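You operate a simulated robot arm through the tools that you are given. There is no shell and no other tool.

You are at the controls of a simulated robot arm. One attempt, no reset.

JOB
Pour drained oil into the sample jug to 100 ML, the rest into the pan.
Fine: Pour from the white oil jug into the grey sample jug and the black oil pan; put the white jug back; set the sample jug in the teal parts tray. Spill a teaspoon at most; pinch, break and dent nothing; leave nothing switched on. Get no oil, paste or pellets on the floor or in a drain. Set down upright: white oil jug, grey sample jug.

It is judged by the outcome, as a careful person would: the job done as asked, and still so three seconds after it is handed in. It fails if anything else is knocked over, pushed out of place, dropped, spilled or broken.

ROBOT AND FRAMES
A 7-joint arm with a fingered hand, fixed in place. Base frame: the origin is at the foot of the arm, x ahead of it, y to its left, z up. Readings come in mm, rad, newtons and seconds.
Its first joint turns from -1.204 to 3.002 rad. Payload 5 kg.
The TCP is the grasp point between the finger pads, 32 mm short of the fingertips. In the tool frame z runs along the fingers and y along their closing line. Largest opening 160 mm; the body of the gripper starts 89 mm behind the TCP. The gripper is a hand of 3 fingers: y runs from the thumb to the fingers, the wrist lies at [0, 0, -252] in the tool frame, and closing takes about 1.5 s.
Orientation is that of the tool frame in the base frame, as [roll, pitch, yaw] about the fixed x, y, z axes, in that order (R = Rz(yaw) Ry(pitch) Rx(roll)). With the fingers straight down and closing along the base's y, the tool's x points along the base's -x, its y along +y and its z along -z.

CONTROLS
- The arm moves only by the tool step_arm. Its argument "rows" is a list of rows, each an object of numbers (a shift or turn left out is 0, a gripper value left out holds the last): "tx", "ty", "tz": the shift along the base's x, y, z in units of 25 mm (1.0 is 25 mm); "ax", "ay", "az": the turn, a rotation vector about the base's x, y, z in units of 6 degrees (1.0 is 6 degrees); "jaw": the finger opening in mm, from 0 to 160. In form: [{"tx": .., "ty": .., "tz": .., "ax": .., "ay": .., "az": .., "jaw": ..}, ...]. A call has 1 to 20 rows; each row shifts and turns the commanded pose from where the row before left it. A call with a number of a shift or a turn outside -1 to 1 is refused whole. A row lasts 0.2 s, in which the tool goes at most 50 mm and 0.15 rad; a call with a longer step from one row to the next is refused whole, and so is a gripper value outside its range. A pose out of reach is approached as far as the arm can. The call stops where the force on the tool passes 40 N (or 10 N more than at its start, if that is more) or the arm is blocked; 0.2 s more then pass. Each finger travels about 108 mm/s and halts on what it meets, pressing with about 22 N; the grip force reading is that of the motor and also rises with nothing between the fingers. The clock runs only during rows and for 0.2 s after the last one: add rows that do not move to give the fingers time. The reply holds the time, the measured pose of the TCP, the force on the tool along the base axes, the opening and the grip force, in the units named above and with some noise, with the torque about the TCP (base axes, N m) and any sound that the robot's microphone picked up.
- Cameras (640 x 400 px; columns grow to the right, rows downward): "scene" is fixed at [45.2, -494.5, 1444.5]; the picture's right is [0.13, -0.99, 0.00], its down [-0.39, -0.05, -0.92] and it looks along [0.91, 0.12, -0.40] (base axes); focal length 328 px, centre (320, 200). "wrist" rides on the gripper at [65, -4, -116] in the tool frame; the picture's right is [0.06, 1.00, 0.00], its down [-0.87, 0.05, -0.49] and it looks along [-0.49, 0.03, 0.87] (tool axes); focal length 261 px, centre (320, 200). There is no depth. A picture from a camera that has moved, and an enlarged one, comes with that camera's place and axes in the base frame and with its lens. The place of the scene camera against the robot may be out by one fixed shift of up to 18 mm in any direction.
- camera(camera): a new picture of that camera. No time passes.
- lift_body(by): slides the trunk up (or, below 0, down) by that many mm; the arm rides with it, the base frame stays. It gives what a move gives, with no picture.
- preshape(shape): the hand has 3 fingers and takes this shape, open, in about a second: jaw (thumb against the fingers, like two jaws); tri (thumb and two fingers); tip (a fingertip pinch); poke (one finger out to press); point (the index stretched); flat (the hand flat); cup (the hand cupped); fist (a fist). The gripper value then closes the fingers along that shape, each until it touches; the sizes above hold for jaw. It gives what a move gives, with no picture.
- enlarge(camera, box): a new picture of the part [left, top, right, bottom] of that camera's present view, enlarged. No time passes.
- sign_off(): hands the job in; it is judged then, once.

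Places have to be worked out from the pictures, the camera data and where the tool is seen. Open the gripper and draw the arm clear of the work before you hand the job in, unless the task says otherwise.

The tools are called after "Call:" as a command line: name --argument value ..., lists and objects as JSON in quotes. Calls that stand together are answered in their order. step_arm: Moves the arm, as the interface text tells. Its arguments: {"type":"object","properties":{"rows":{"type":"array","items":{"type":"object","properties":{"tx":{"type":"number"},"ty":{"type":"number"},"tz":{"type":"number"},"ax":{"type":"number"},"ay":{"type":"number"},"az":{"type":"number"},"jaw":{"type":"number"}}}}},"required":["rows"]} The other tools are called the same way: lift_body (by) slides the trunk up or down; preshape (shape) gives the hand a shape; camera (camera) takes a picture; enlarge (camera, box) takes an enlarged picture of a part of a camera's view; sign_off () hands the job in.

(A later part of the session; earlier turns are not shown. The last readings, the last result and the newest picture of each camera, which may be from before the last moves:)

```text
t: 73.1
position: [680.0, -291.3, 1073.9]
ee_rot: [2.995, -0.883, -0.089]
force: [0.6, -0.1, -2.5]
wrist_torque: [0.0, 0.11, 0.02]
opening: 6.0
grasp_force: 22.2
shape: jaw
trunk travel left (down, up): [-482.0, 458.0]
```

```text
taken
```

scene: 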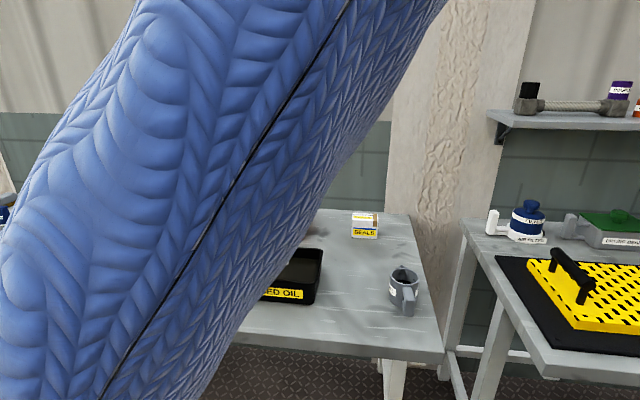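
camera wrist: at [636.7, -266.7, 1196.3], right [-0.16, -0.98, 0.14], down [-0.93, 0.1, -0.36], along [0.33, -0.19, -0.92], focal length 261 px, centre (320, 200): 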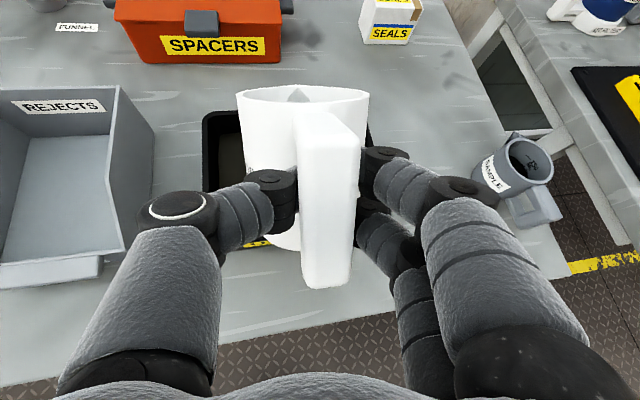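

The tip is over the pan at about (802, -302). I tilt toward 66° while bringing the tip down to roughly 55 mm above the pan rim. It shouldn't pour before about 70°.

Call:
step_arm --rows '[{"ax": 0.044, "ay": 0.498, "tx": 0.05, "tz": 0.02}, {"ax": 0.044, "ay": 0.498, "tx": 0.06, "tz": 0.0}, {"ax": 0.044, "ay": 0.498, "tx": 0.07, "tz": 0.0}, {"ax": 0.044, "ay": 0.498, "tx": 0.08, "tz": -0.02}, {"ax": 0.044, "ay": 0.498, "tx": 0.09, "tz": -0.02}, {"ax": 0.044, "ay": 0.498, "tx": 0.1, "tz": -0.03}, {"ax": 0.044, "ay": 0.498, "tx": 0.11, "tz": -0.03}, {"ax": 0.044, "ay": 0.498, "tx": 0.12, "tz": -0.04}, {"ax": 0.044, "ay": 0.498, "tx": 0.13, "tz": -0.05}, {}]'

Call:
camera --camera "wrist"

Call:
camera --camera "scene"

```text
t: 75.3
position: [701.3, -292.4, 1069.5]
ee_rot: [2.993, -0.41, -0.087]
force: [-0.5, -0.8, -1.6]
wrist_torque: [-0.03, 0.0, -0.02]
opening: 5.7
grasp_force: 21.7
shape: jaw
trunk travel left (down, up): [-482.0, 458.0]
```

```text
taken
camera wrist: at [718.2, -272.3, 1200.9], right [-0.09, -0.98, 0.16], down [-0.99, 0.11, 0.11], along [-0.12, -0.15, -0.98], focal length 261 px, centre (320, 200)
```

wrist: 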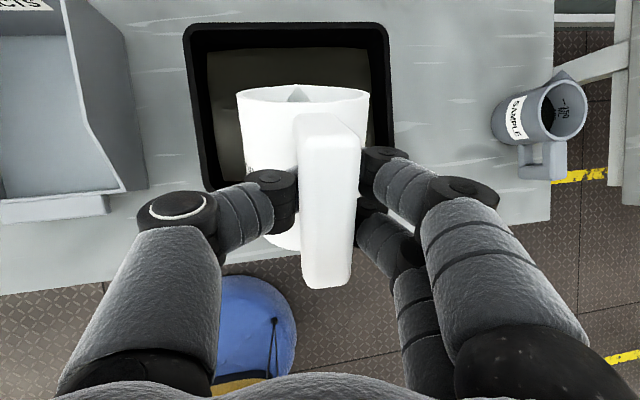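

```text
taken
```

scene: 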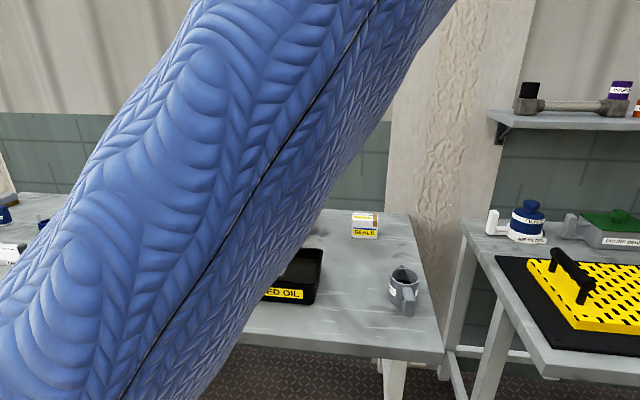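

There is plenty of pan on all sides of the tip. I pour slowly, about 1.5° per row and pivoting about the tip, up to roughly 82° first.

Call:
step_arm --rows '[{"ax": 0.022, "ay": 0.249, "tx": 0.1, "ty": -0.01, "tz": 0.085}, {"ax": 0.022, "ay": 0.249, "tx": 0.1, "ty": -0.01, "tz": 0.085}, {"ax": 0.022, "ay": 0.249, "tx": 0.1, "ty": -0.01, "tz": 0.08}, {}, {"ax": 0.022, "ay": 0.249, "tx": 0.1, "ty": -0.01, "tz": 0.08}, {"ax": 0.022, "ay": 0.249, "tx": 0.1, "ty": -0.01, "tz": 0.08}, {}, {"ax": 0.022, "ay": 0.249, "tx": 0.11, "ty": -0.01, "tz": 0.075}, {"ax": 0.022, "ay": 0.249, "tx": 0.11, "ty": -0.01, "tz": 0.075}, {}, {"ax": 0.022, "ay": 0.249, "tx": 0.11, "ty": -0.01, "tz": 0.07}, {"ax": 0.022, "ay": 0.249, "tx": 0.11, "ty": -0.01, "tz": 0.07}, {}, {"ax": 0.022, "ay": 0.249, "tx": 0.11, "ty": -0.01, "tz": 0.07}, {}]'

Call:
camera --camera "wrist"

```text
t: 78.5
position: [728.0, -293.8, 1090.7]
ee_rot: [2.993, -0.149, -0.088]
force: [-0.5, -0.3, -1.4]
wrist_torque: [-0.02, 0.02, 0.0]
opening: 5.7
grasp_force: 22.4
shape: jaw
trunk travel left (down, up): [-482.0, 458.0]
```

```text
taken
camera wrist: at [778.1, -276.8, 1212.1], right [-0.05, -0.99, 0.15], down [-0.93, 0.1, 0.36], along [-0.37, -0.13, -0.92], focal length 261 px, centre (320, 200)
```

wrist: 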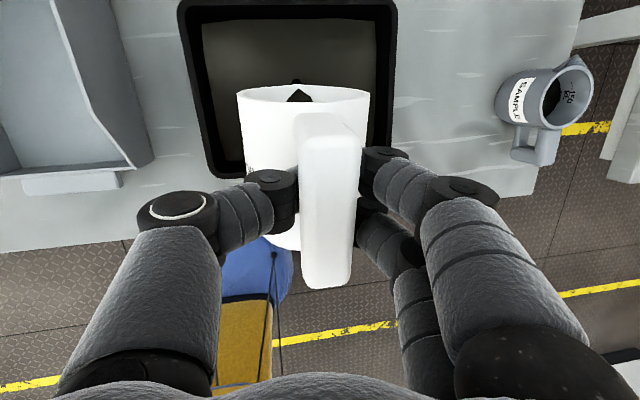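

Oil is flowing into the pan just past the tip. I carry on toward about 103°.

Call:
step_arm --rows '[{"ax": 0.022, "ay": 0.249, "tx": 0.115, "ty": -0.01, "tz": 0.06}, {"ax": 0.022, "ay": 0.249, "tx": 0.115, "ty": -0.01, "tz": 0.055}, {"ax": 0.022, "ay": 0.249, "tx": 0.115, "ty": -0.01, "tz": 0.05}, {"ax": 0.022, "ay": 0.249, "tx": 0.115, "ty": -0.01, "tz": 0.05}, {}, {"ax": 0.022, "ay": 0.249, "tx": 0.115, "ty": -0.01, "tz": 0.045}, {"ax": 0.022, "ay": 0.249, "tx": 0.12, "ty": -0.01, "tz": 0.04}, {"ax": 0.022, "ay": 0.249, "tx": 0.12, "ty": -0.01, "tz": 0.035}, {"ax": 0.022, "ay": 0.249, "tx": 0.12, "ty": -0.01, "tz": 0.03}, {}, {"ax": 0.022, "ay": 0.249, "tx": 0.12, "ty": -0.01, "tz": 0.03}, {"ax": 0.022, "ay": 0.249, "tx": 0.12, "ty": -0.01, "tz": 0.025}, {"ax": 0.022, "ay": 0.249, "tx": 0.12, "ty": -0.01, "tz": 0.02}, {"ax": 0.022, "ay": 0.249, "tx": 0.12, "ty": -0.01, "tz": 0.02}, {"ax": 0.022, "ay": 0.249, "tx": 0.12, "ty": -0.01, "tz": 0.015}, {}, {}]'

Call:
camera --camera "wrist"

Call:
camera --camera "scene"

```text
t: 81.8
position: [692.5, -346.0, 1041.0]
ee_rot: [3.002, 0.174, -0.087]
force: [-3.1, -1.3, 28.1]
wrist_torque: [0.17, -0.03, 0.01]
opening: 8.1
grasp_force: 22.0
shape: jaw
out of reach, approached as far as the arm can: row 4, 6, 7, 8, 9, 11, 12, 13, 14, 15
trunk travel left (down, up): [-482.0, 458.0]
stopped in row 16: the force on the tool passed its limit at 42 N (the readings are from after the stop); the commanded pose is now the measured one
```

```text
taken
camera wrist: at [778.4, -333.5, 1141.0], right [0.0, -0.99, 0.13], down [-0.77, 0.08, 0.64], along [-0.64, -0.1, -0.76], focal length 261 px, centre (320, 200)
```

wrist: 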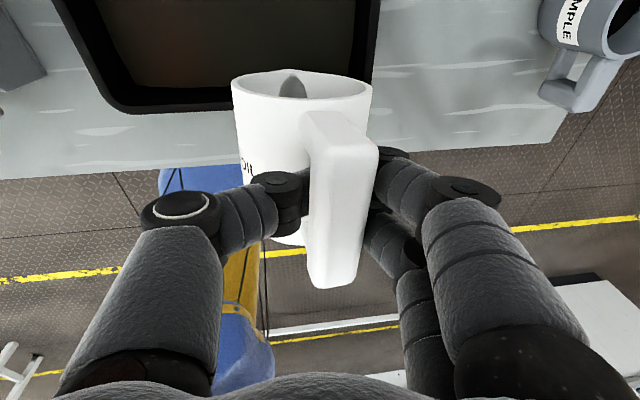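

```text
taken
```

scene: 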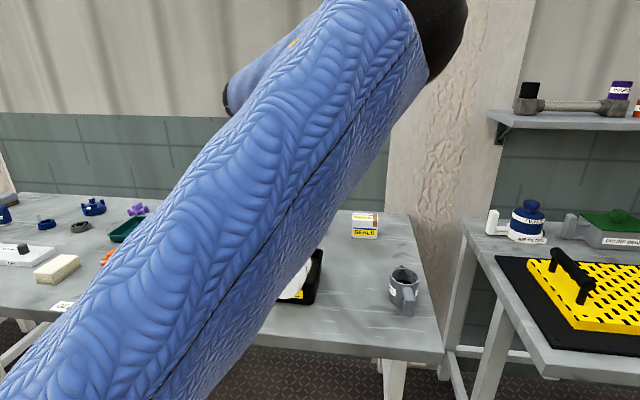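

The arm ran out of range past about 86° and drifted down until the jug touched the pan's edge. I lift straight up with the trunk, which keeps the arm rigid, and then inspect.

Call:
lift_body --by 60

Call:
camera --camera "wrist"

Call:
camera --camera "scene"

```text
t: 82.8
position: [693.8, -346.8, 1096.4]
ee_rot: [3.0, 0.181, -0.088]
force: [0.1, -0.7, -1.1]
wrist_torque: [0.0, -0.02, 0.0]
opening: 6.2
grasp_force: 22.1
shape: jaw
trunk travel left (down, up): [-542.0, 398.0]
```

```text
taken
camera wrist: at [780.0, -334.1, 1196.8], right [0.0, -0.99, 0.13], down [-0.76, 0.08, 0.64], along [-0.65, -0.1, -0.76], focal length 261 px, centre (320, 200)
```

wrist: 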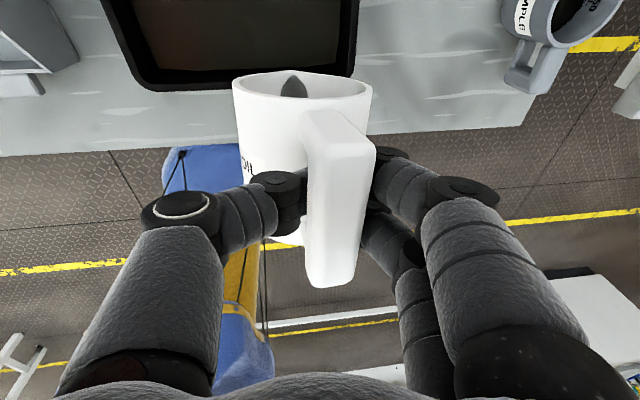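

```text
taken
```

scene: 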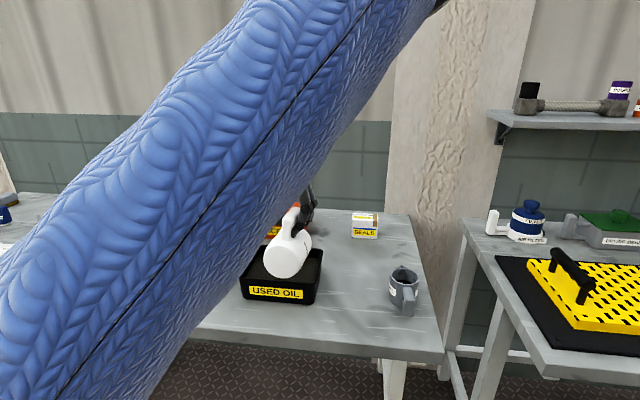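

The wrist now feels only about 1.1 N, so the jug is essentially empty. I check the table, the pan's place and the inside of the jug.

Call:
enlarge --camera "scene" --box '[220, 200, 360, 330]'

Call:
enlarge --camera "wrist" --box '[100, 0, 400, 180]'

```text
3.08 times, centred on (290, 265) of scene
camera zoom: at [45.2, -494.5, 1444.5], right [0.13, -0.99, 0.0], down [-0.39, -0.05, -0.92], along [0.91, 0.12, -0.4], focal length 1010 px, centre (412, 0)
```

zoom: 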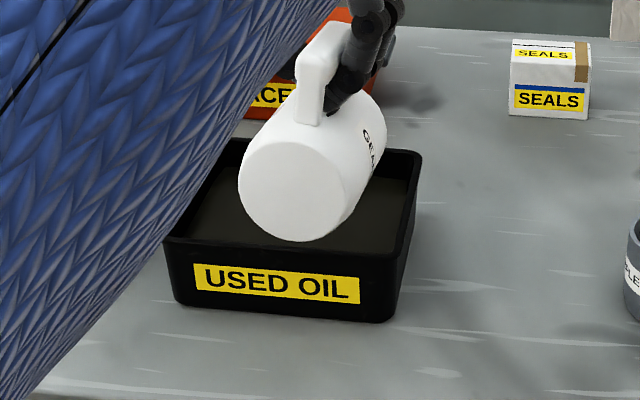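

```text
2.13 times, centred on (250, 90) of wrist
camera zoom: at [780.0, -334.1, 1196.8], right [0.0, -0.99, 0.13], down [-0.76, 0.08, 0.64], along [-0.65, -0.1, -0.76], focal length 556 px, centre (469, 435)
```

zoom: 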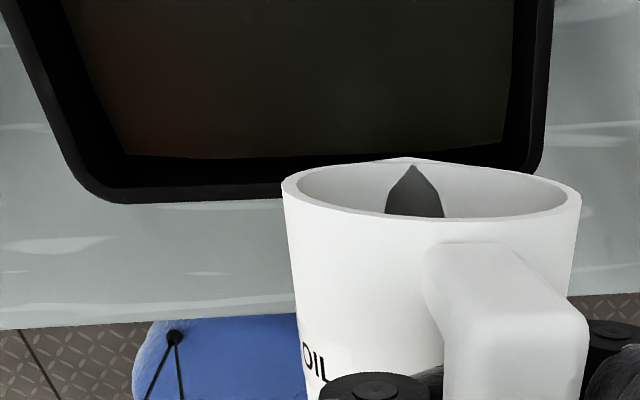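

The pan hasn't moved, nothing is visible on the table and the jug is empty. It has shifted slightly in the grip, so I'll re-level it by eye. I tip it back toward upright, which swings the spout back over the pan.

Call:
step_arm --rows '[{"ax": -0.085, "ay": -0.95}, {"ax": -0.085, "ay": -0.95}, {"ax": -0.085, "ay": -0.95}, {"ax": -0.085, "ay": -0.95}, {"ax": -0.085, "ay": -0.95}, {"ax": -0.085, "ay": -0.95}, {"ax": -0.085, "ay": -0.95}, {"ax": -0.085, "ay": -0.95}, {"ax": -0.085, "ay": -0.95}, {"ax": -0.085, "ay": -0.95}, {}]'

Call:
camera --camera "scene"

Call:
camera --camera "wrist"

```text
t: 85.2
position: [691.8, -347.2, 1097.7]
ee_rot: [2.999, -0.82, -0.088]
force: [0.1, -0.3, -0.9]
wrist_torque: [-0.02, 0.0, 0.01]
opening: 5.6
grasp_force: 22.4
shape: jaw
trunk travel left (down, up): [-542.0, 398.0]
```

```text
taken
```

scene: 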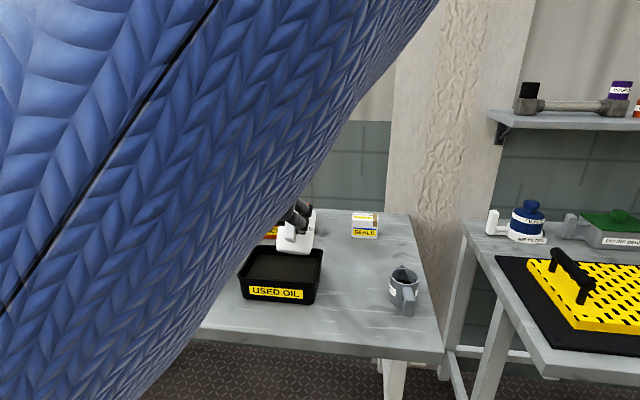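

```text
taken
camera wrist: at [656.5, -323.4, 1222.5], right [-0.15, -0.98, 0.14], down [-0.95, 0.1, -0.3], along [0.28, -0.18, -0.94], focal length 261 px, centre (320, 200)
```

wrist: 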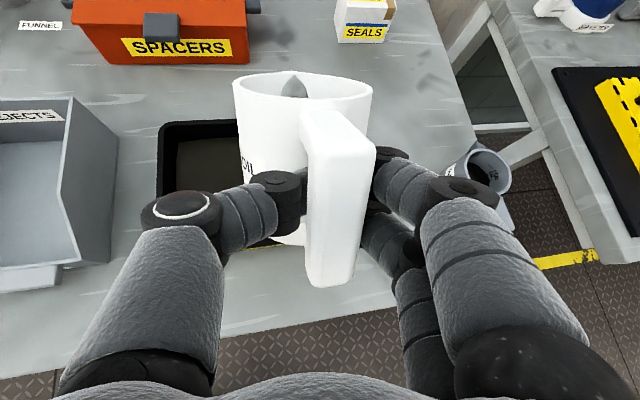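

I raise the arm while levelling it and moving over the jug's home spot, and will then lower the trunk with the arm held rigid, as when I picked the jug up.

Call:
step_arm --rows '[{"tz": 0.9, "ty": -0.5, "ax": -0.06, "ay": -0.7}, {"tz": 0.9, "ty": -0.5, "ax": -0.06, "ay": -0.7}, {"tz": 0.9, "ty": -0.5, "ax": -0.06, "ay": -0.7}, {"tz": 0.9, "ty": -0.5, "ax": -0.06, "ay": -0.7}, {"tz": 0.9, "ty": -0.5, "ax": -0.06, "ay": -0.7}, {"tz": 0.9, "ty": -0.5, "ax": -0.06, "ay": -0.7}, {"tz": 0.9, "ty": -0.5, "ax": -0.06, "ay": -0.7}, {"tz": 0.9, "ty": -0.5, "ax": -0.06, "ay": -0.7}, {"tz": 0.9, "ty": -0.5, "ax": -0.06, "ay": -0.7}, {"tz": 0.9, "ty": -0.5, "ax": -0.06, "ay": -0.7}, {}]'

Call:
camera --camera "wrist"

Call:
camera --camera "scene"

```text
t: 87.6
position: [694.4, -471.0, 1321.2]
ee_rot: [2.988, -1.554, -0.073]
force: [-0.2, -0.1, -1.5]
wrist_torque: [-0.03, 0.04, -0.05]
opening: 5.6
grasp_force: 22.1
shape: jaw
trunk travel left (down, up): [-542.0, 398.0]
```

```text
taken
camera wrist: at [583.7, -440.5, 1388.3], right [-0.23, -0.97, 0.06], down [-0.5, 0.06, -0.86], along [0.83, -0.23, -0.5], focal length 261 px, centre (320, 200)
```

wrist: 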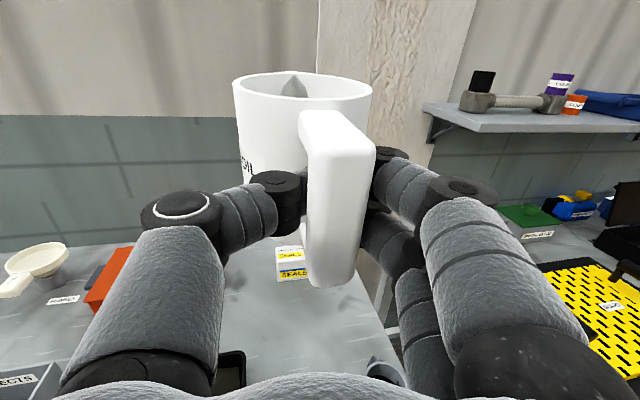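

```text
taken
```

scene: 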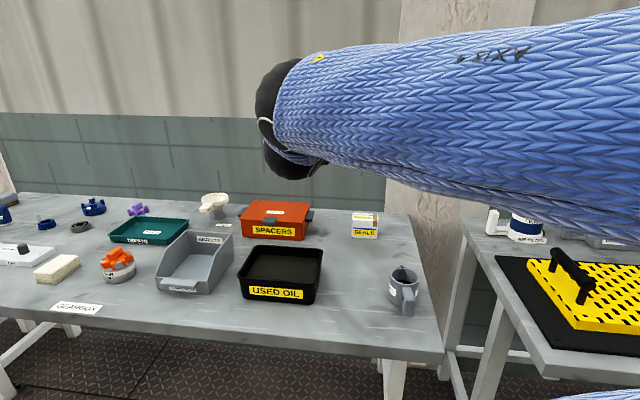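

The table looks clean. I zoom on the jug in the hand to measure how it has shifted.

Call:
enlarge --camera "wrist" --box '[220, 60, 400, 300]'

```text
1.67 times, centred on (310, 180) of wrist
camera zoom: at [583.7, -440.5, 1388.3], right [-0.23, -0.97, 0.06], down [-0.5, 0.06, -0.86], along [0.83, -0.23, -0.5], focal length 434 px, centre (337, 233)
```

zoom: 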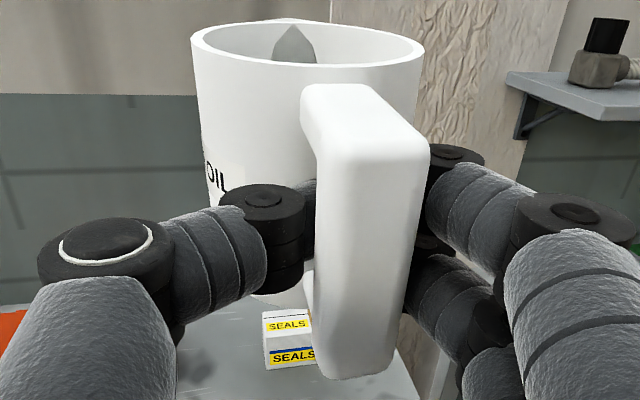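

The jug is pitched back about 5° and rolled right-side down about 4° in the hand, and its axis is already over home at about (765, -475). I correct the tilt and lower the trunk in stages.

Call:
step_arm --rows '[{"ax": -0.34, "ay": 0.42}, {"ax": -0.34, "ay": 0.42}, {"tx": -0.1}, {}]'

Call:
lift_body --by -200

Call:
camera --camera "scene"

Call:
camera --camera "wrist"

```text
t: 88.6
position: [691.5, -472.3, 1322.4]
ee_rot: [2.323, -1.446, 0.588]
force: [0.0, -0.4, -1.6]
wrist_torque: [0.0, 0.06, 0.03]
opening: 5.7
grasp_force: 21.6
shape: jaw
trunk travel left (down, up): [-542.0, 398.0]
```

```text
t: 90.8
position: [691.5, -471.6, 1121.8]
ee_rot: [2.322, -1.445, 0.589]
force: [-0.4, 0.6, -1.6]
wrist_torque: [0.04, 0.04, 0.03]
opening: 5.6
grasp_force: 22.2
shape: jaw
trunk travel left (down, up): [-342.0, 598.0]
```

```text
taken
```

scene: 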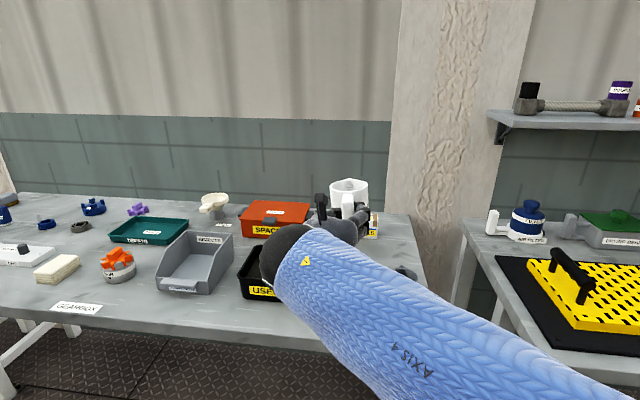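

```text
taken
camera wrist: at [587.6, -436.7, 1196.0], right [-0.22, -0.96, 0.15], down [-0.58, 0.0, -0.82], along [0.79, -0.27, -0.56], focal length 261 px, centre (320, 200)
```

wrist: 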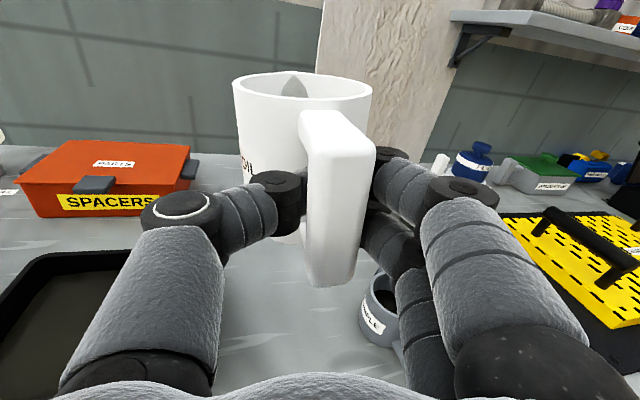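

I check from the scene camera that the jug now hangs upright.

Call:
enlarge --camera "scene" --box '[290, 160, 420, 280]'

```text
3.33 times, centred on (355, 220) of scene
camera zoom: at [45.2, -494.5, 1444.5], right [0.13, -0.99, 0.0], down [-0.39, -0.05, -0.92], along [0.91, 0.12, -0.4], focal length 1094 px, centre (203, 133)
```

zoom: 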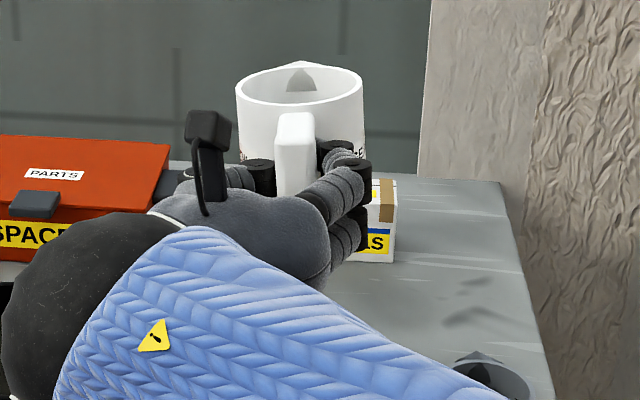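

The jug looks level from side to side and leans perhaps 2° forward. I take 2° of pitch back out and lower to just above the table.

Call:
step_arm --rows '[{"ay": -0.33}, {}]'

Call:
lift_body --by -180

Call:
camera --camera "wrist"

Call:
enlarge --camera "scene" --box '[280, 210, 440, 330]'

```text
t: 91.3
position: [690.9, -472.3, 1121.2]
ee_rot: [2.128, -1.472, 0.781]
force: [-0.7, -0.4, -1.9]
wrist_torque: [0.0, 0.02, 0.01]
opening: 5.8
grasp_force: 21.6
shape: jaw
trunk travel left (down, up): [-342.0, 598.0]
```

```text
t: 93.3
position: [692.0, -472.5, 941.5]
ee_rot: [2.126, -1.473, 0.785]
force: [-1.1, -0.2, -1.0]
wrist_torque: [0.01, 0.08, -0.01]
opening: 5.8
grasp_force: 22.0
shape: jaw
trunk travel left (down, up): [-162.0, 778.0]
```

```text
taken
camera wrist: at [585.2, -437.0, 1012.1], right [-0.22, -0.96, 0.14], down [-0.55, 0.0, -0.84], along [0.81, -0.27, -0.53], focal length 261 px, centre (320, 200)
```

wrist: 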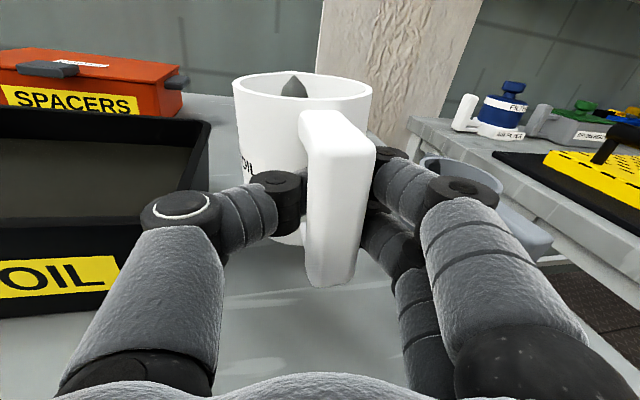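

```text
3.33 times, centred on (360, 270) of scene
camera zoom: at [45.2, -494.5, 1444.5], right [0.13, -0.99, 0.0], down [-0.39, -0.05, -0.92], along [0.91, 0.12, -0.4], focal length 1094 px, centre (187, -33)
```

zoom: 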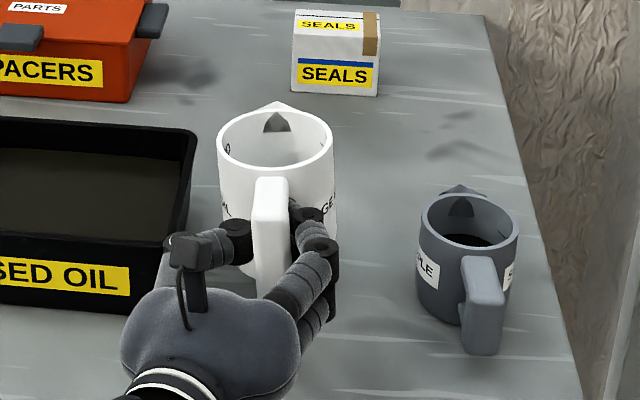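

The jug is upright and over its home spot, with its base about 25–29 mm above the table. I go down gently while watching the force.

Call:
step_arm --rows '[{"tz": -0.22, "ay": 0.05}, {"tz": -0.22, "ay": 0.05}, {"tz": -0.22, "ay": 0.05}, {"tz": -0.15}, {}]'

Call:
enlarge --camera "scene" --box '[280, 210, 440, 330]'

```text
t: 94.5
position: [691.8, -472.4, 920.7]
ee_rot: [2.228, -1.461, 0.68]
force: [0.5, 0.6, -1.3]
wrist_torque: [0.0, 0.03, -0.01]
opening: 5.9
grasp_force: 22.0
shape: jaw
trunk travel left (down, up): [-162.0, 778.0]
```

```text
3.33 times, centred on (360, 270) of scene
camera zoom: at [45.2, -494.5, 1444.5], right [0.13, -0.99, 0.0], down [-0.39, -0.05, -0.92], along [0.91, 0.12, -0.4], focal length 1094 px, centre (187, -33)
```

zoom: 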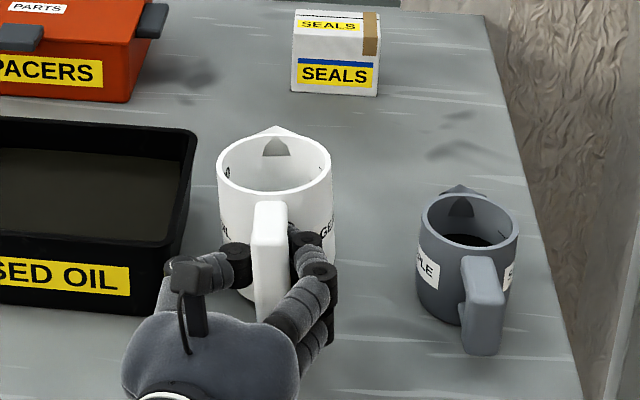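

There's no contact yet at TCP z ≈ 921. I continue in 1.5 mm rows.

Call:
step_arm --rows '[{"tz": -0.06}, {"tz": -0.06}, {"tz": -0.06}, {}]'

Call:
step_arm --rows '[{"tz": -0.05}, {"tz": -0.05}, {}]'

```text
t: 95.5
position: [690.7, -472.9, 916.6]
ee_rot: [2.23, -1.462, 0.681]
force: [-0.1, 0.2, -1.1]
wrist_torque: [0.01, 0.06, 0.01]
opening: 5.6
grasp_force: 21.8
shape: jaw
trunk travel left (down, up): [-162.0, 778.0]
```

```text
t: 96.3
position: [691.0, -472.1, 914.2]
ee_rot: [2.222, -1.461, 0.687]
force: [-0.7, -1.1, 4.3]
wrist_torque: [0.11, -0.27, -0.05]
opening: 5.6
grasp_force: 22.1
shape: jaw
trunk travel left (down, up): [-162.0, 778.0]
```

The base touches, with about 5 N. I ease the pitch forward a degree to seat it and then open the fingers.

Call:
step_arm --rows '[{"ay": 0.15, "tz": -0.02}, {}]'

Call:
enlarge --camera "scene" --box '[280, 210, 440, 330]'

```text
t: 97.0
position: [691.1, -473.4, 914.3]
ee_rot: [2.304, -1.449, 0.607]
force: [-2.1, -2.0, 6.4]
wrist_torque: [0.15, -0.33, -0.07]
opening: 5.5
grasp_force: 22.0
shape: jaw
trunk travel left (down, up): [-162.0, 778.0]
```

```text
3.33 times, centred on (360, 270) of scene
camera zoom: at [45.2, -494.5, 1444.5], right [0.13, -0.99, 0.0], down [-0.39, -0.05, -0.92], along [0.91, 0.12, -0.4], focal length 1094 px, centre (187, -33)
```

zoom: 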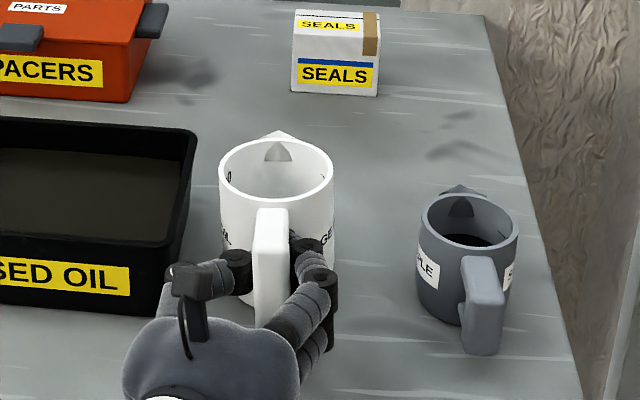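

Seated. I open slowly to 70 mm without moving the arm.

Call:
step_arm --rows '[{"jaw": 15}, {"jaw": 25}, {"jaw": 40}, {"jaw": 55}, {"jaw": 70}, {}, {}]'

Call:
camera --camera "wrist"

Call:
enlarge --camera "scene" --box '[280, 210, 440, 330]'

```text
t: 98.5
position: [691.7, -472.4, 914.9]
ee_rot: [2.309, -1.448, 0.603]
force: [0.3, -0.7, -0.6]
wrist_torque: [0.04, -0.02, -0.01]
opening: 69.1
grasp_force: 0.0
shape: jaw
trunk travel left (down, up): [-162.0, 778.0]
```

```text
taken
camera wrist: at [587.5, -437.6, 987.8], right [-0.22, -0.96, 0.15], down [-0.58, 0.0, -0.82], along [0.79, -0.27, -0.56], focal length 261 px, centre (320, 200)
```

wrist: 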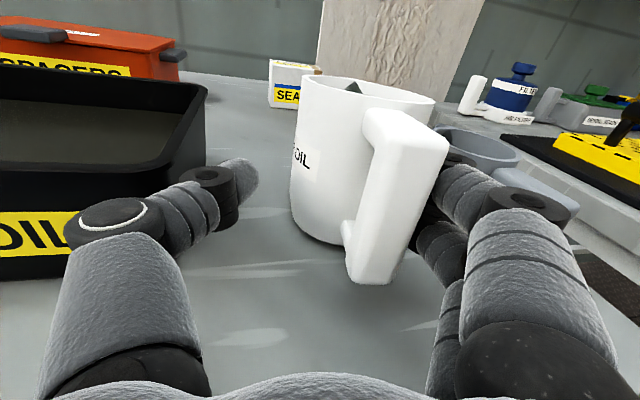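

```text
3.33 times, centred on (360, 270) of scene
camera zoom: at [45.2, -494.5, 1444.5], right [0.13, -0.99, 0.0], down [-0.39, -0.05, -0.92], along [0.91, 0.12, -0.4], focal length 1094 px, centre (187, -33)
```

zoom: 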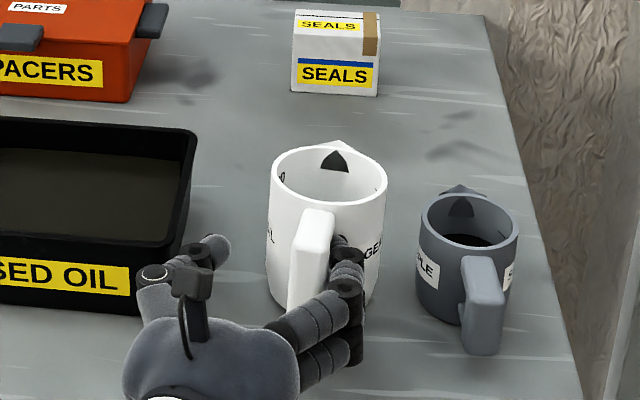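

The jug followed the right-hand fingers about 40 mm to the right as they opened, so a fingertip is still caught in the loop. I look closely before moving anything.

Call:
enlarge --camera "wrist" --box '[330, 90, 500, 300]'

Call:
enlarge --camera "scene" --box '[350, 250, 410, 310]'

```text
1.90 times, centred on (415, 195) of wrist
camera zoom: at [587.5, -437.6, 987.8], right [-0.22, -0.96, 0.15], down [-0.58, 0.0, -0.82], along [0.79, -0.27, -0.56], focal length 496 px, centre (139, 210)
```

zoom: 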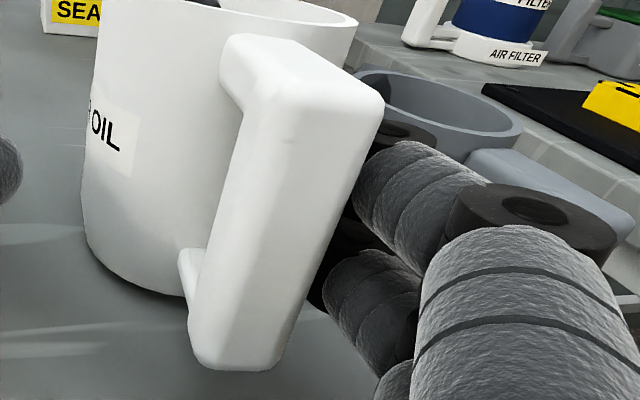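

```text
6.67 times, centred on (380, 280) of scene
camera zoom: at [45.2, -494.5, 1444.5], right [0.13, -0.99, 0.0], down [-0.39, -0.05, -0.92], along [0.91, 0.12, -0.4], focal length 2188 px, centre (-80, -333)
```

zoom: 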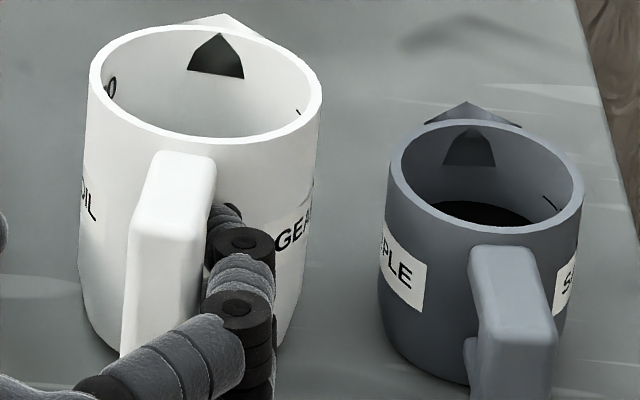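

The jug stands upright, and the fingertip is only slightly inside the right edge of the loop. I rotate the hand a few degrees clockwise to point that finger away from the loop, back off 8 mm and see whether the jug stays put.

Call:
step_arm --rows '[{"az": -0.4}, {"az": -0.4}, {"tx": -0.16, "ty": 0.04}, {"tx": -0.16, "ty": 0.04}, {}]'

Call:
enlarge --camera "scene" --box '[330, 240, 420, 310]'

Call:
camera --camera "wrist"

```text
t: 99.8
position: [683.1, -471.2, 913.8]
ee_rot: [2.309, -1.449, 0.52]
force: [0.5, 0.5, -0.8]
wrist_torque: [0.01, 0.04, 0.0]
opening: 69.5
grasp_force: 0.1
shape: jaw
trunk travel left (down, up): [-162.0, 778.0]
```

```text
5.71 times, centred on (375, 275) of scene
camera zoom: at [45.2, -494.5, 1444.5], right [0.13, -0.99, 0.0], down [-0.39, -0.05, -0.92], along [0.91, 0.12, -0.4], focal length 1876 px, centre (6, -229)
```

zoom: 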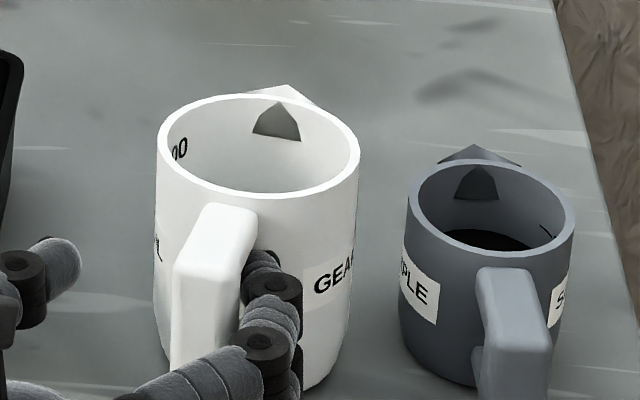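

```text
taken
camera wrist: at [582.5, -426.9, 987.6], right [-0.3, -0.94, 0.15], down [-0.57, 0.05, -0.82], along [0.76, -0.33, -0.56], focal length 261 px, centre (320, 200)
```

wrist: 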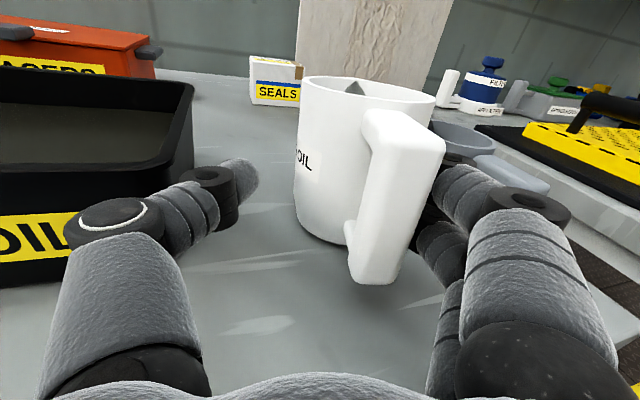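

The jug follows slightly, so the two fingertips look wedged top to bottom in the loop because the hand is rolled and pitched about 5° against the now-level jug. I level the hand to un-wedge them.

Call:
step_arm --rows '[{"ax": 0.154, "ay": -0.35}, {"ax": 0.154, "ay": -0.35}, {"ax": 0.154, "ay": -0.35}, {}]'

Call:
enlarge --camera "scene" --box '[330, 240, 420, 310]'

Call:
enlarge --camera "wrist" --box '[280, 60, 520, 300]'

```text
t: 100.8
position: [682.6, -470.8, 913.4]
ee_rot: [0.951, -1.557, 1.872]
force: [-0.5, 1.1, -1.2]
wrist_torque: [0.05, 0.04, 0.01]
opening: 69.7
grasp_force: 0.0
shape: jaw
trunk travel left (down, up): [-162.0, 778.0]
```

```text
5.71 times, centred on (375, 275) of scene
camera zoom: at [45.2, -494.5, 1444.5], right [0.13, -0.99, 0.0], down [-0.39, -0.05, -0.92], along [0.91, 0.12, -0.4], focal length 1876 px, centre (6, -229)
```

zoom: 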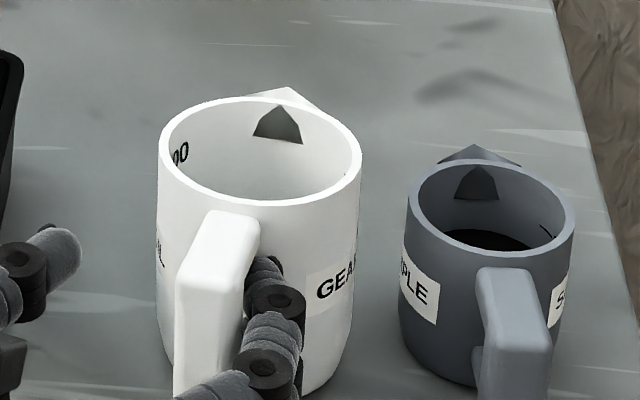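

```text
1.67 times, centred on (400, 180) of wrist
camera zoom: at [575.0, -430.4, 977.8], right [-0.31, -0.95, 0.07], down [-0.48, 0.09, -0.87], along [0.82, -0.3, -0.48], focal length 434 px, centre (187, 233)
```

zoom: 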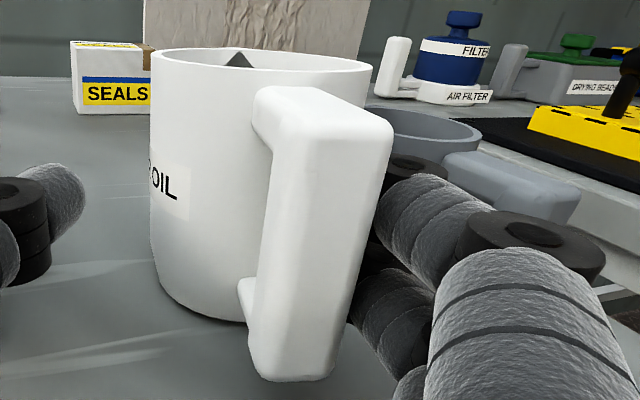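

The thumb's mirror image shows the tips still lean inward by about 40° at this opening, so the fingertip sits diagonally in the loop. Withdrawing along the tip's own axis, backward and to the right, should slide it out without pulling the jug.

Call:
step_arm --rows '[{"tx": -0.22, "ty": -0.09}, {"tx": -0.22, "ty": -0.09}, {}]'

Call:
enlarge --camera "scene" --box '[330, 240, 420, 310]'

Call:
enlarge --camera "wrist" --box '[280, 60, 520, 300]'

```text
t: 101.5
position: [670.9, -475.4, 915.7]
ee_rot: [0.917, -1.558, 1.91]
force: [0.5, -0.1, -0.8]
wrist_torque: [0.03, 0.05, 0.03]
opening: 69.5
grasp_force: 0.1
shape: jaw
trunk travel left (down, up): [-162.0, 778.0]
```

```text
5.71 times, centred on (375, 275) of scene
camera zoom: at [45.2, -494.5, 1444.5], right [0.13, -0.99, 0.0], down [-0.39, -0.05, -0.92], along [0.91, 0.12, -0.4], focal length 1876 px, centre (6, -229)
```

zoom: 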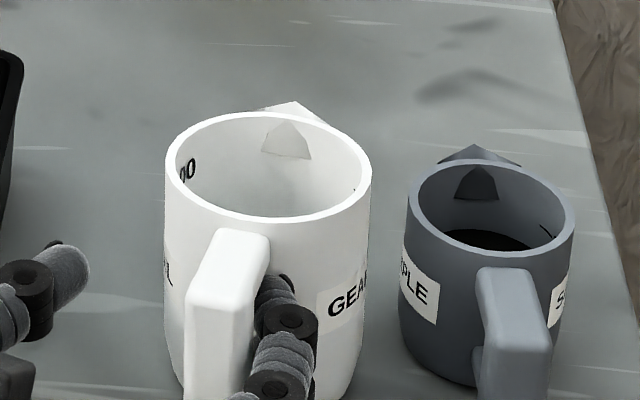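

```text
1.67 times, centred on (400, 180) of wrist
camera zoom: at [562.6, -434.9, 978.5], right [-0.31, -0.95, 0.07], down [-0.48, 0.09, -0.87], along [0.82, -0.3, -0.48], focal length 434 px, centre (187, 233)
```

zoom: 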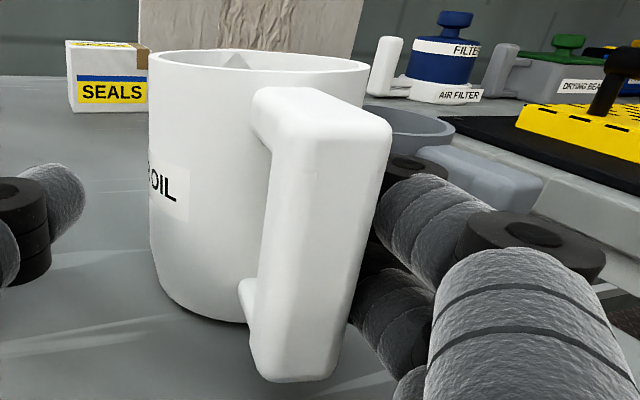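

The jug stays attached to the two fingers. If it is hanging on the upper finger, the table isn't holding it. I probe vertically in small steps to find the free play inside the loop.

Call:
step_arm --rows '[{"tz": -0.1}, {}, {}]'

Call:
step_arm --rows '[{"tz": -0.1}, {}, {}]'

Call:
step_arm --rows '[{"tz": -0.1}, {}, {}]'

Call:
enlarge --camera "scene" --box '[330, 240, 420, 310]'

Call:
enlarge --camera "wrist" --box '[280, 60, 520, 300]'

```text
t: 102.3
position: [670.3, -475.2, 912.4]
ee_rot: [0.945, -1.558, 1.882]
force: [-0.4, -0.6, -0.6]
wrist_torque: [0.05, 0.01, -0.02]
opening: 69.8
grasp_force: 0.2
shape: jaw
trunk travel left (down, up): [-162.0, 778.0]
```

```text
t: 103.2
position: [671.7, -475.8, 909.3]
ee_rot: [0.944, -1.558, 1.88]
force: [0.2, -0.8, 0.2]
wrist_torque: [0.02, 0.06, 0.03]
opening: 69.7
grasp_force: 0.1
shape: jaw
trunk travel left (down, up): [-162.0, 778.0]
```

```text
t: 104.0
position: [671.5, -476.3, 907.3]
ee_rot: [0.943, -1.559, 1.881]
force: [0.9, -0.5, 0.5]
wrist_torque: [0.02, 0.01, 0.01]
opening: 69.6
grasp_force: 0.0
shape: jaw
trunk travel left (down, up): [-162.0, 778.0]
```

```text
5.71 times, centred on (375, 275) of scene
camera zoom: at [45.2, -494.5, 1444.5], right [0.13, -0.99, 0.0], down [-0.39, -0.05, -0.92], along [0.91, 0.12, -0.4], focal length 1876 px, centre (6, -229)
```

zoom: 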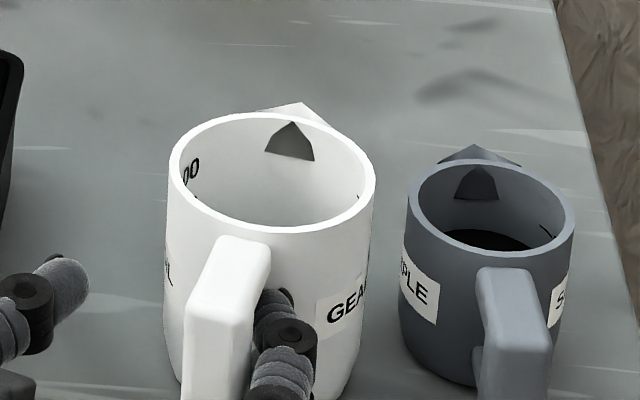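

```text
1.67 times, centred on (400, 180) of wrist
camera zoom: at [563.4, -435.0, 971.0], right [-0.31, -0.95, 0.07], down [-0.48, 0.09, -0.87], along [0.82, -0.3, -0.48], focal length 434 px, centre (187, 233)
```

zoom: 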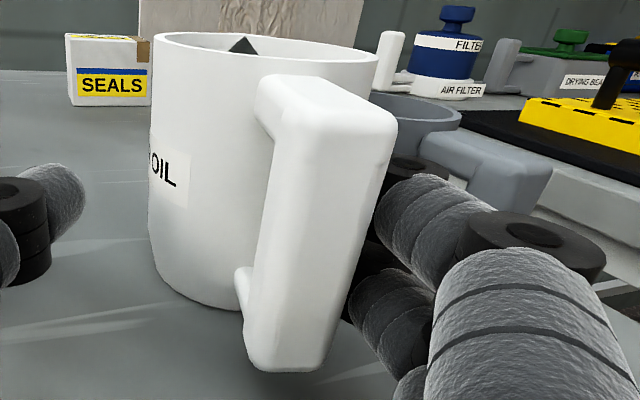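

The jug now rests flat on the table and moved relative to the hand, so it had been hanging on the finger. Now I slide the fingers out to the right.

Call:
step_arm --rows '[{"tx": -0.06, "ty": -0.16}, {"tx": -0.06, "ty": -0.16}, {}]'

Call:
enlarge --camera "scene" --box '[330, 240, 420, 310]'

Call:
enlarge --camera "wrist" --box '[280, 60, 520, 300]'

```text
t: 104.8
position: [670.2, -484.2, 904.9]
ee_rot: [0.967, -1.557, 1.859]
force: [-0.8, -0.6, 0.4]
wrist_torque: [0.03, 0.0, -0.01]
opening: 69.7
grasp_force: 0.0
shape: jaw
trunk travel left (down, up): [-162.0, 778.0]
```

```text
5.71 times, centred on (375, 275) of scene
camera zoom: at [45.2, -494.5, 1444.5], right [0.13, -0.99, 0.0], down [-0.39, -0.05, -0.92], along [0.91, 0.12, -0.4], focal length 1876 px, centre (6, -229)
```

zoom: 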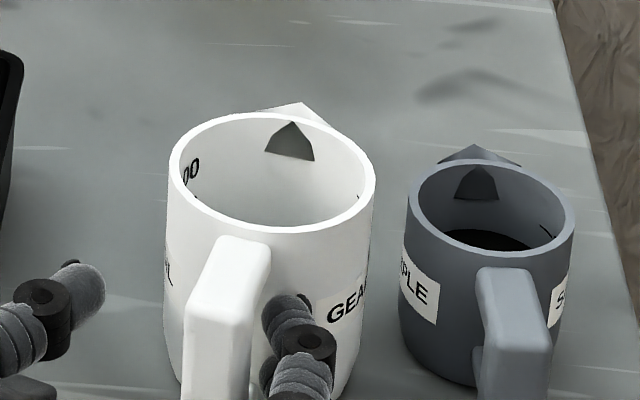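

```text
1.67 times, centred on (400, 180) of wrist
camera zoom: at [561.4, -442.4, 970.4], right [-0.31, -0.95, 0.07], down [-0.48, 0.09, -0.87], along [0.82, -0.31, -0.48], focal length 434 px, centre (187, 233)
```

zoom: 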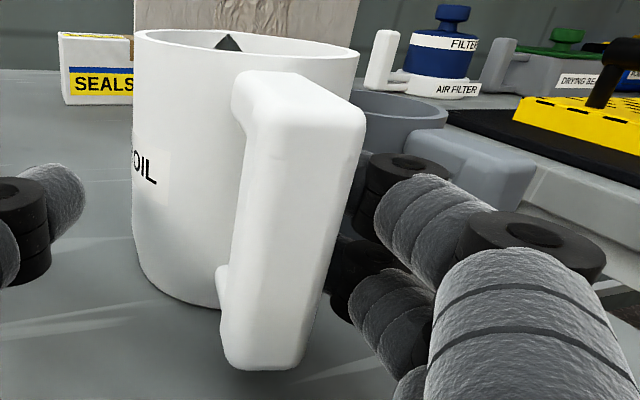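

The jug stayed put while the finger slid out 8 mm. I move a bit more to the right and then straight back.

Call:
step_arm --rows '[{"tx": -0.1, "ty": -0.16}, {"tx": -0.15, "ty": -0.16}, {}]'

Call:
enlarge --camera "wrist" --box '[280, 60, 520, 300]'

Call:
enlarge --camera "scene" --box '[330, 240, 420, 310]'

```text
t: 105.5
position: [663.8, -490.6, 907.3]
ee_rot: [0.941, -1.557, 1.885]
force: [0.1, 0.0, 0.1]
wrist_torque: [0.01, -0.03, -0.01]
opening: 69.6
grasp_force: 0.1
shape: jaw
trunk travel left (down, up): [-162.0, 778.0]
```

```text
1.67 times, centred on (400, 180) of wrist
camera zoom: at [555.0, -449.8, 970.6], right [-0.31, -0.95, 0.07], down [-0.48, 0.09, -0.87], along [0.82, -0.3, -0.48], focal length 434 px, centre (187, 233)
```

zoom: 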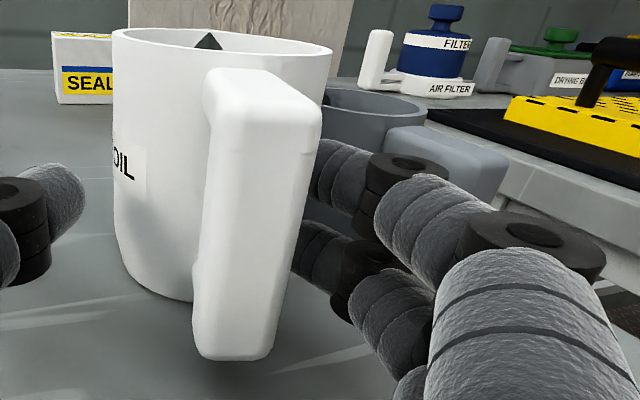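

```text
5.71 times, centred on (375, 275) of scene
camera zoom: at [45.2, -494.5, 1444.5], right [0.13, -0.99, 0.0], down [-0.39, -0.05, -0.92], along [0.91, 0.12, -0.4], focal length 1876 px, centre (6, -229)
```

zoom: 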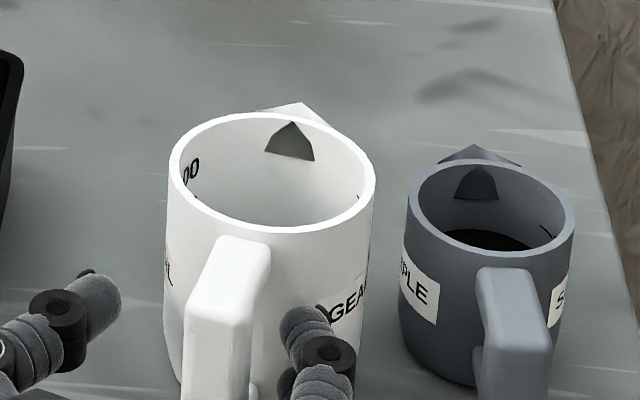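

The fingers are clear, but the white jug now stands about 45 mm to the right of its home. I back off straight, then line up for a clean regrip and return it to its spot.

Call:
step_arm --rows '[{"tx": -0.4}, {"tx": -0.6}, {"tx": -0.6}, {"tx": -0.6}, {"tx": -0.4}, {}]'

Call:
camera --camera "wrist"

Call:
enlarge --camera "scene" --box '[290, 230, 440, 330]'

```text
t: 107.0
position: [653.1, -490.4, 906.0]
ee_rot: [0.956, -1.559, 1.872]
force: [0.4, 0.7, 0.0]
wrist_torque: [0.01, 0.0, -0.01]
opening: 69.7
grasp_force: 0.1
shape: jaw
out of reach, approached as far as the arm can: row 2, 3, 4, 5
trunk travel left (down, up): [-162.0, 778.0]
```

```text
taken
camera wrist: at [545.0, -450.2, 970.2], right [-0.31, -0.95, 0.07], down [-0.48, 0.09, -0.87], along [0.82, -0.3, -0.48], focal length 261 px, centre (320, 200)
```

wrist: 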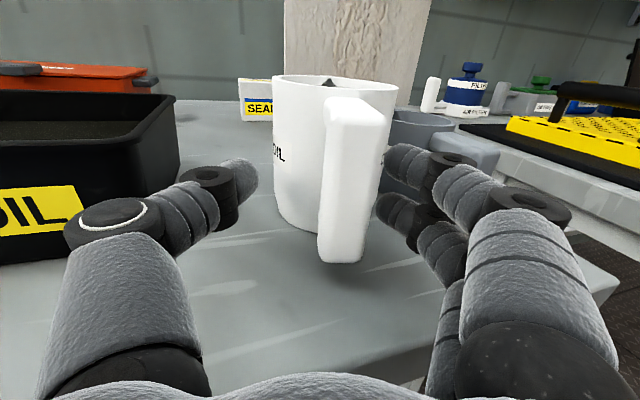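

```text
4.00 times, centred on (365, 280) of scene
camera zoom: at [45.2, -494.5, 1444.5], right [0.13, -0.99, 0.0], down [-0.39, -0.05, -0.92], along [0.91, 0.12, -0.4], focal length 1313 px, centre (140, -120)
```

zoom: 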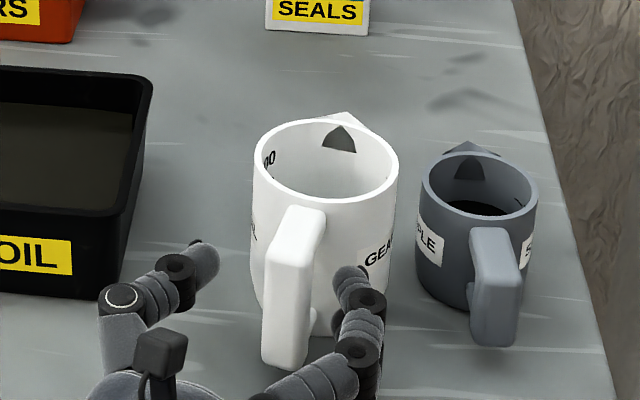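

The handle now lines up with the hand's heading (-18°), and the hand is only about 12 mm too far left. I shift right, set z to about 910 and check before closing.

Call:
step_arm --rows '[{"ty": -0.24, "tz": 0.08}, {"ty": -0.24, "tz": 0.08}, {}]'

Call:
camera --camera "wrist"

Call:
enlarge --camera "scene" --box '[290, 230, 440, 330]'

```text
t: 107.8
position: [653.1, -503.5, 910.9]
ee_rot: [0.96, -1.558, 1.866]
force: [-0.4, -0.4, -0.6]
wrist_torque: [0.02, -0.01, 0.01]
opening: 69.5
grasp_force: 0.0
shape: jaw
trunk travel left (down, up): [-162.0, 778.0]
```

```text
taken
camera wrist: at [545.3, -461.9, 975.1], right [-0.31, -0.95, 0.07], down [-0.48, 0.09, -0.87], along [0.82, -0.3, -0.48], focal length 261 px, centre (320, 200)
```

wrist: 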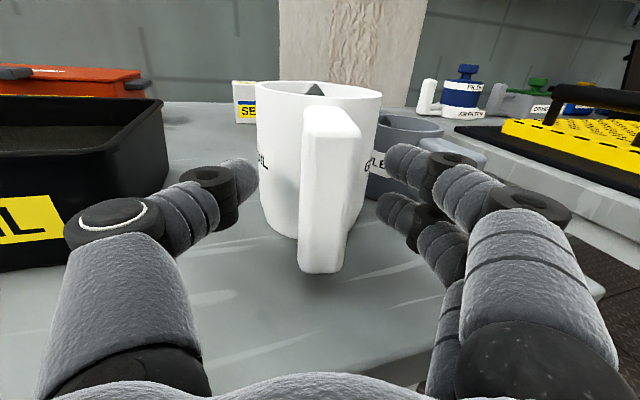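

```text
4.00 times, centred on (365, 280) of scene
camera zoom: at [45.2, -494.5, 1444.5], right [0.13, -0.99, 0.0], down [-0.39, -0.05, -0.92], along [0.91, 0.12, -0.4], focal length 1313 px, centre (140, -120)
```

zoom: 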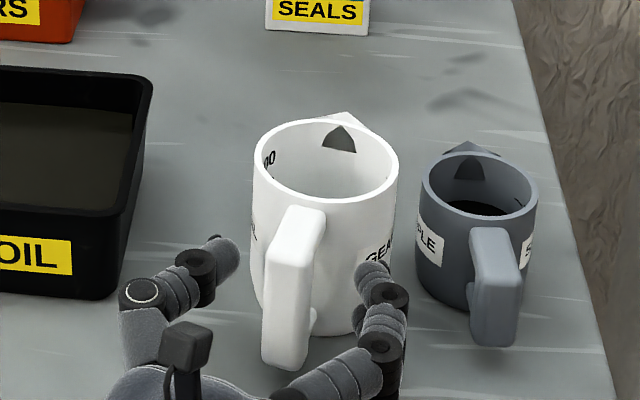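

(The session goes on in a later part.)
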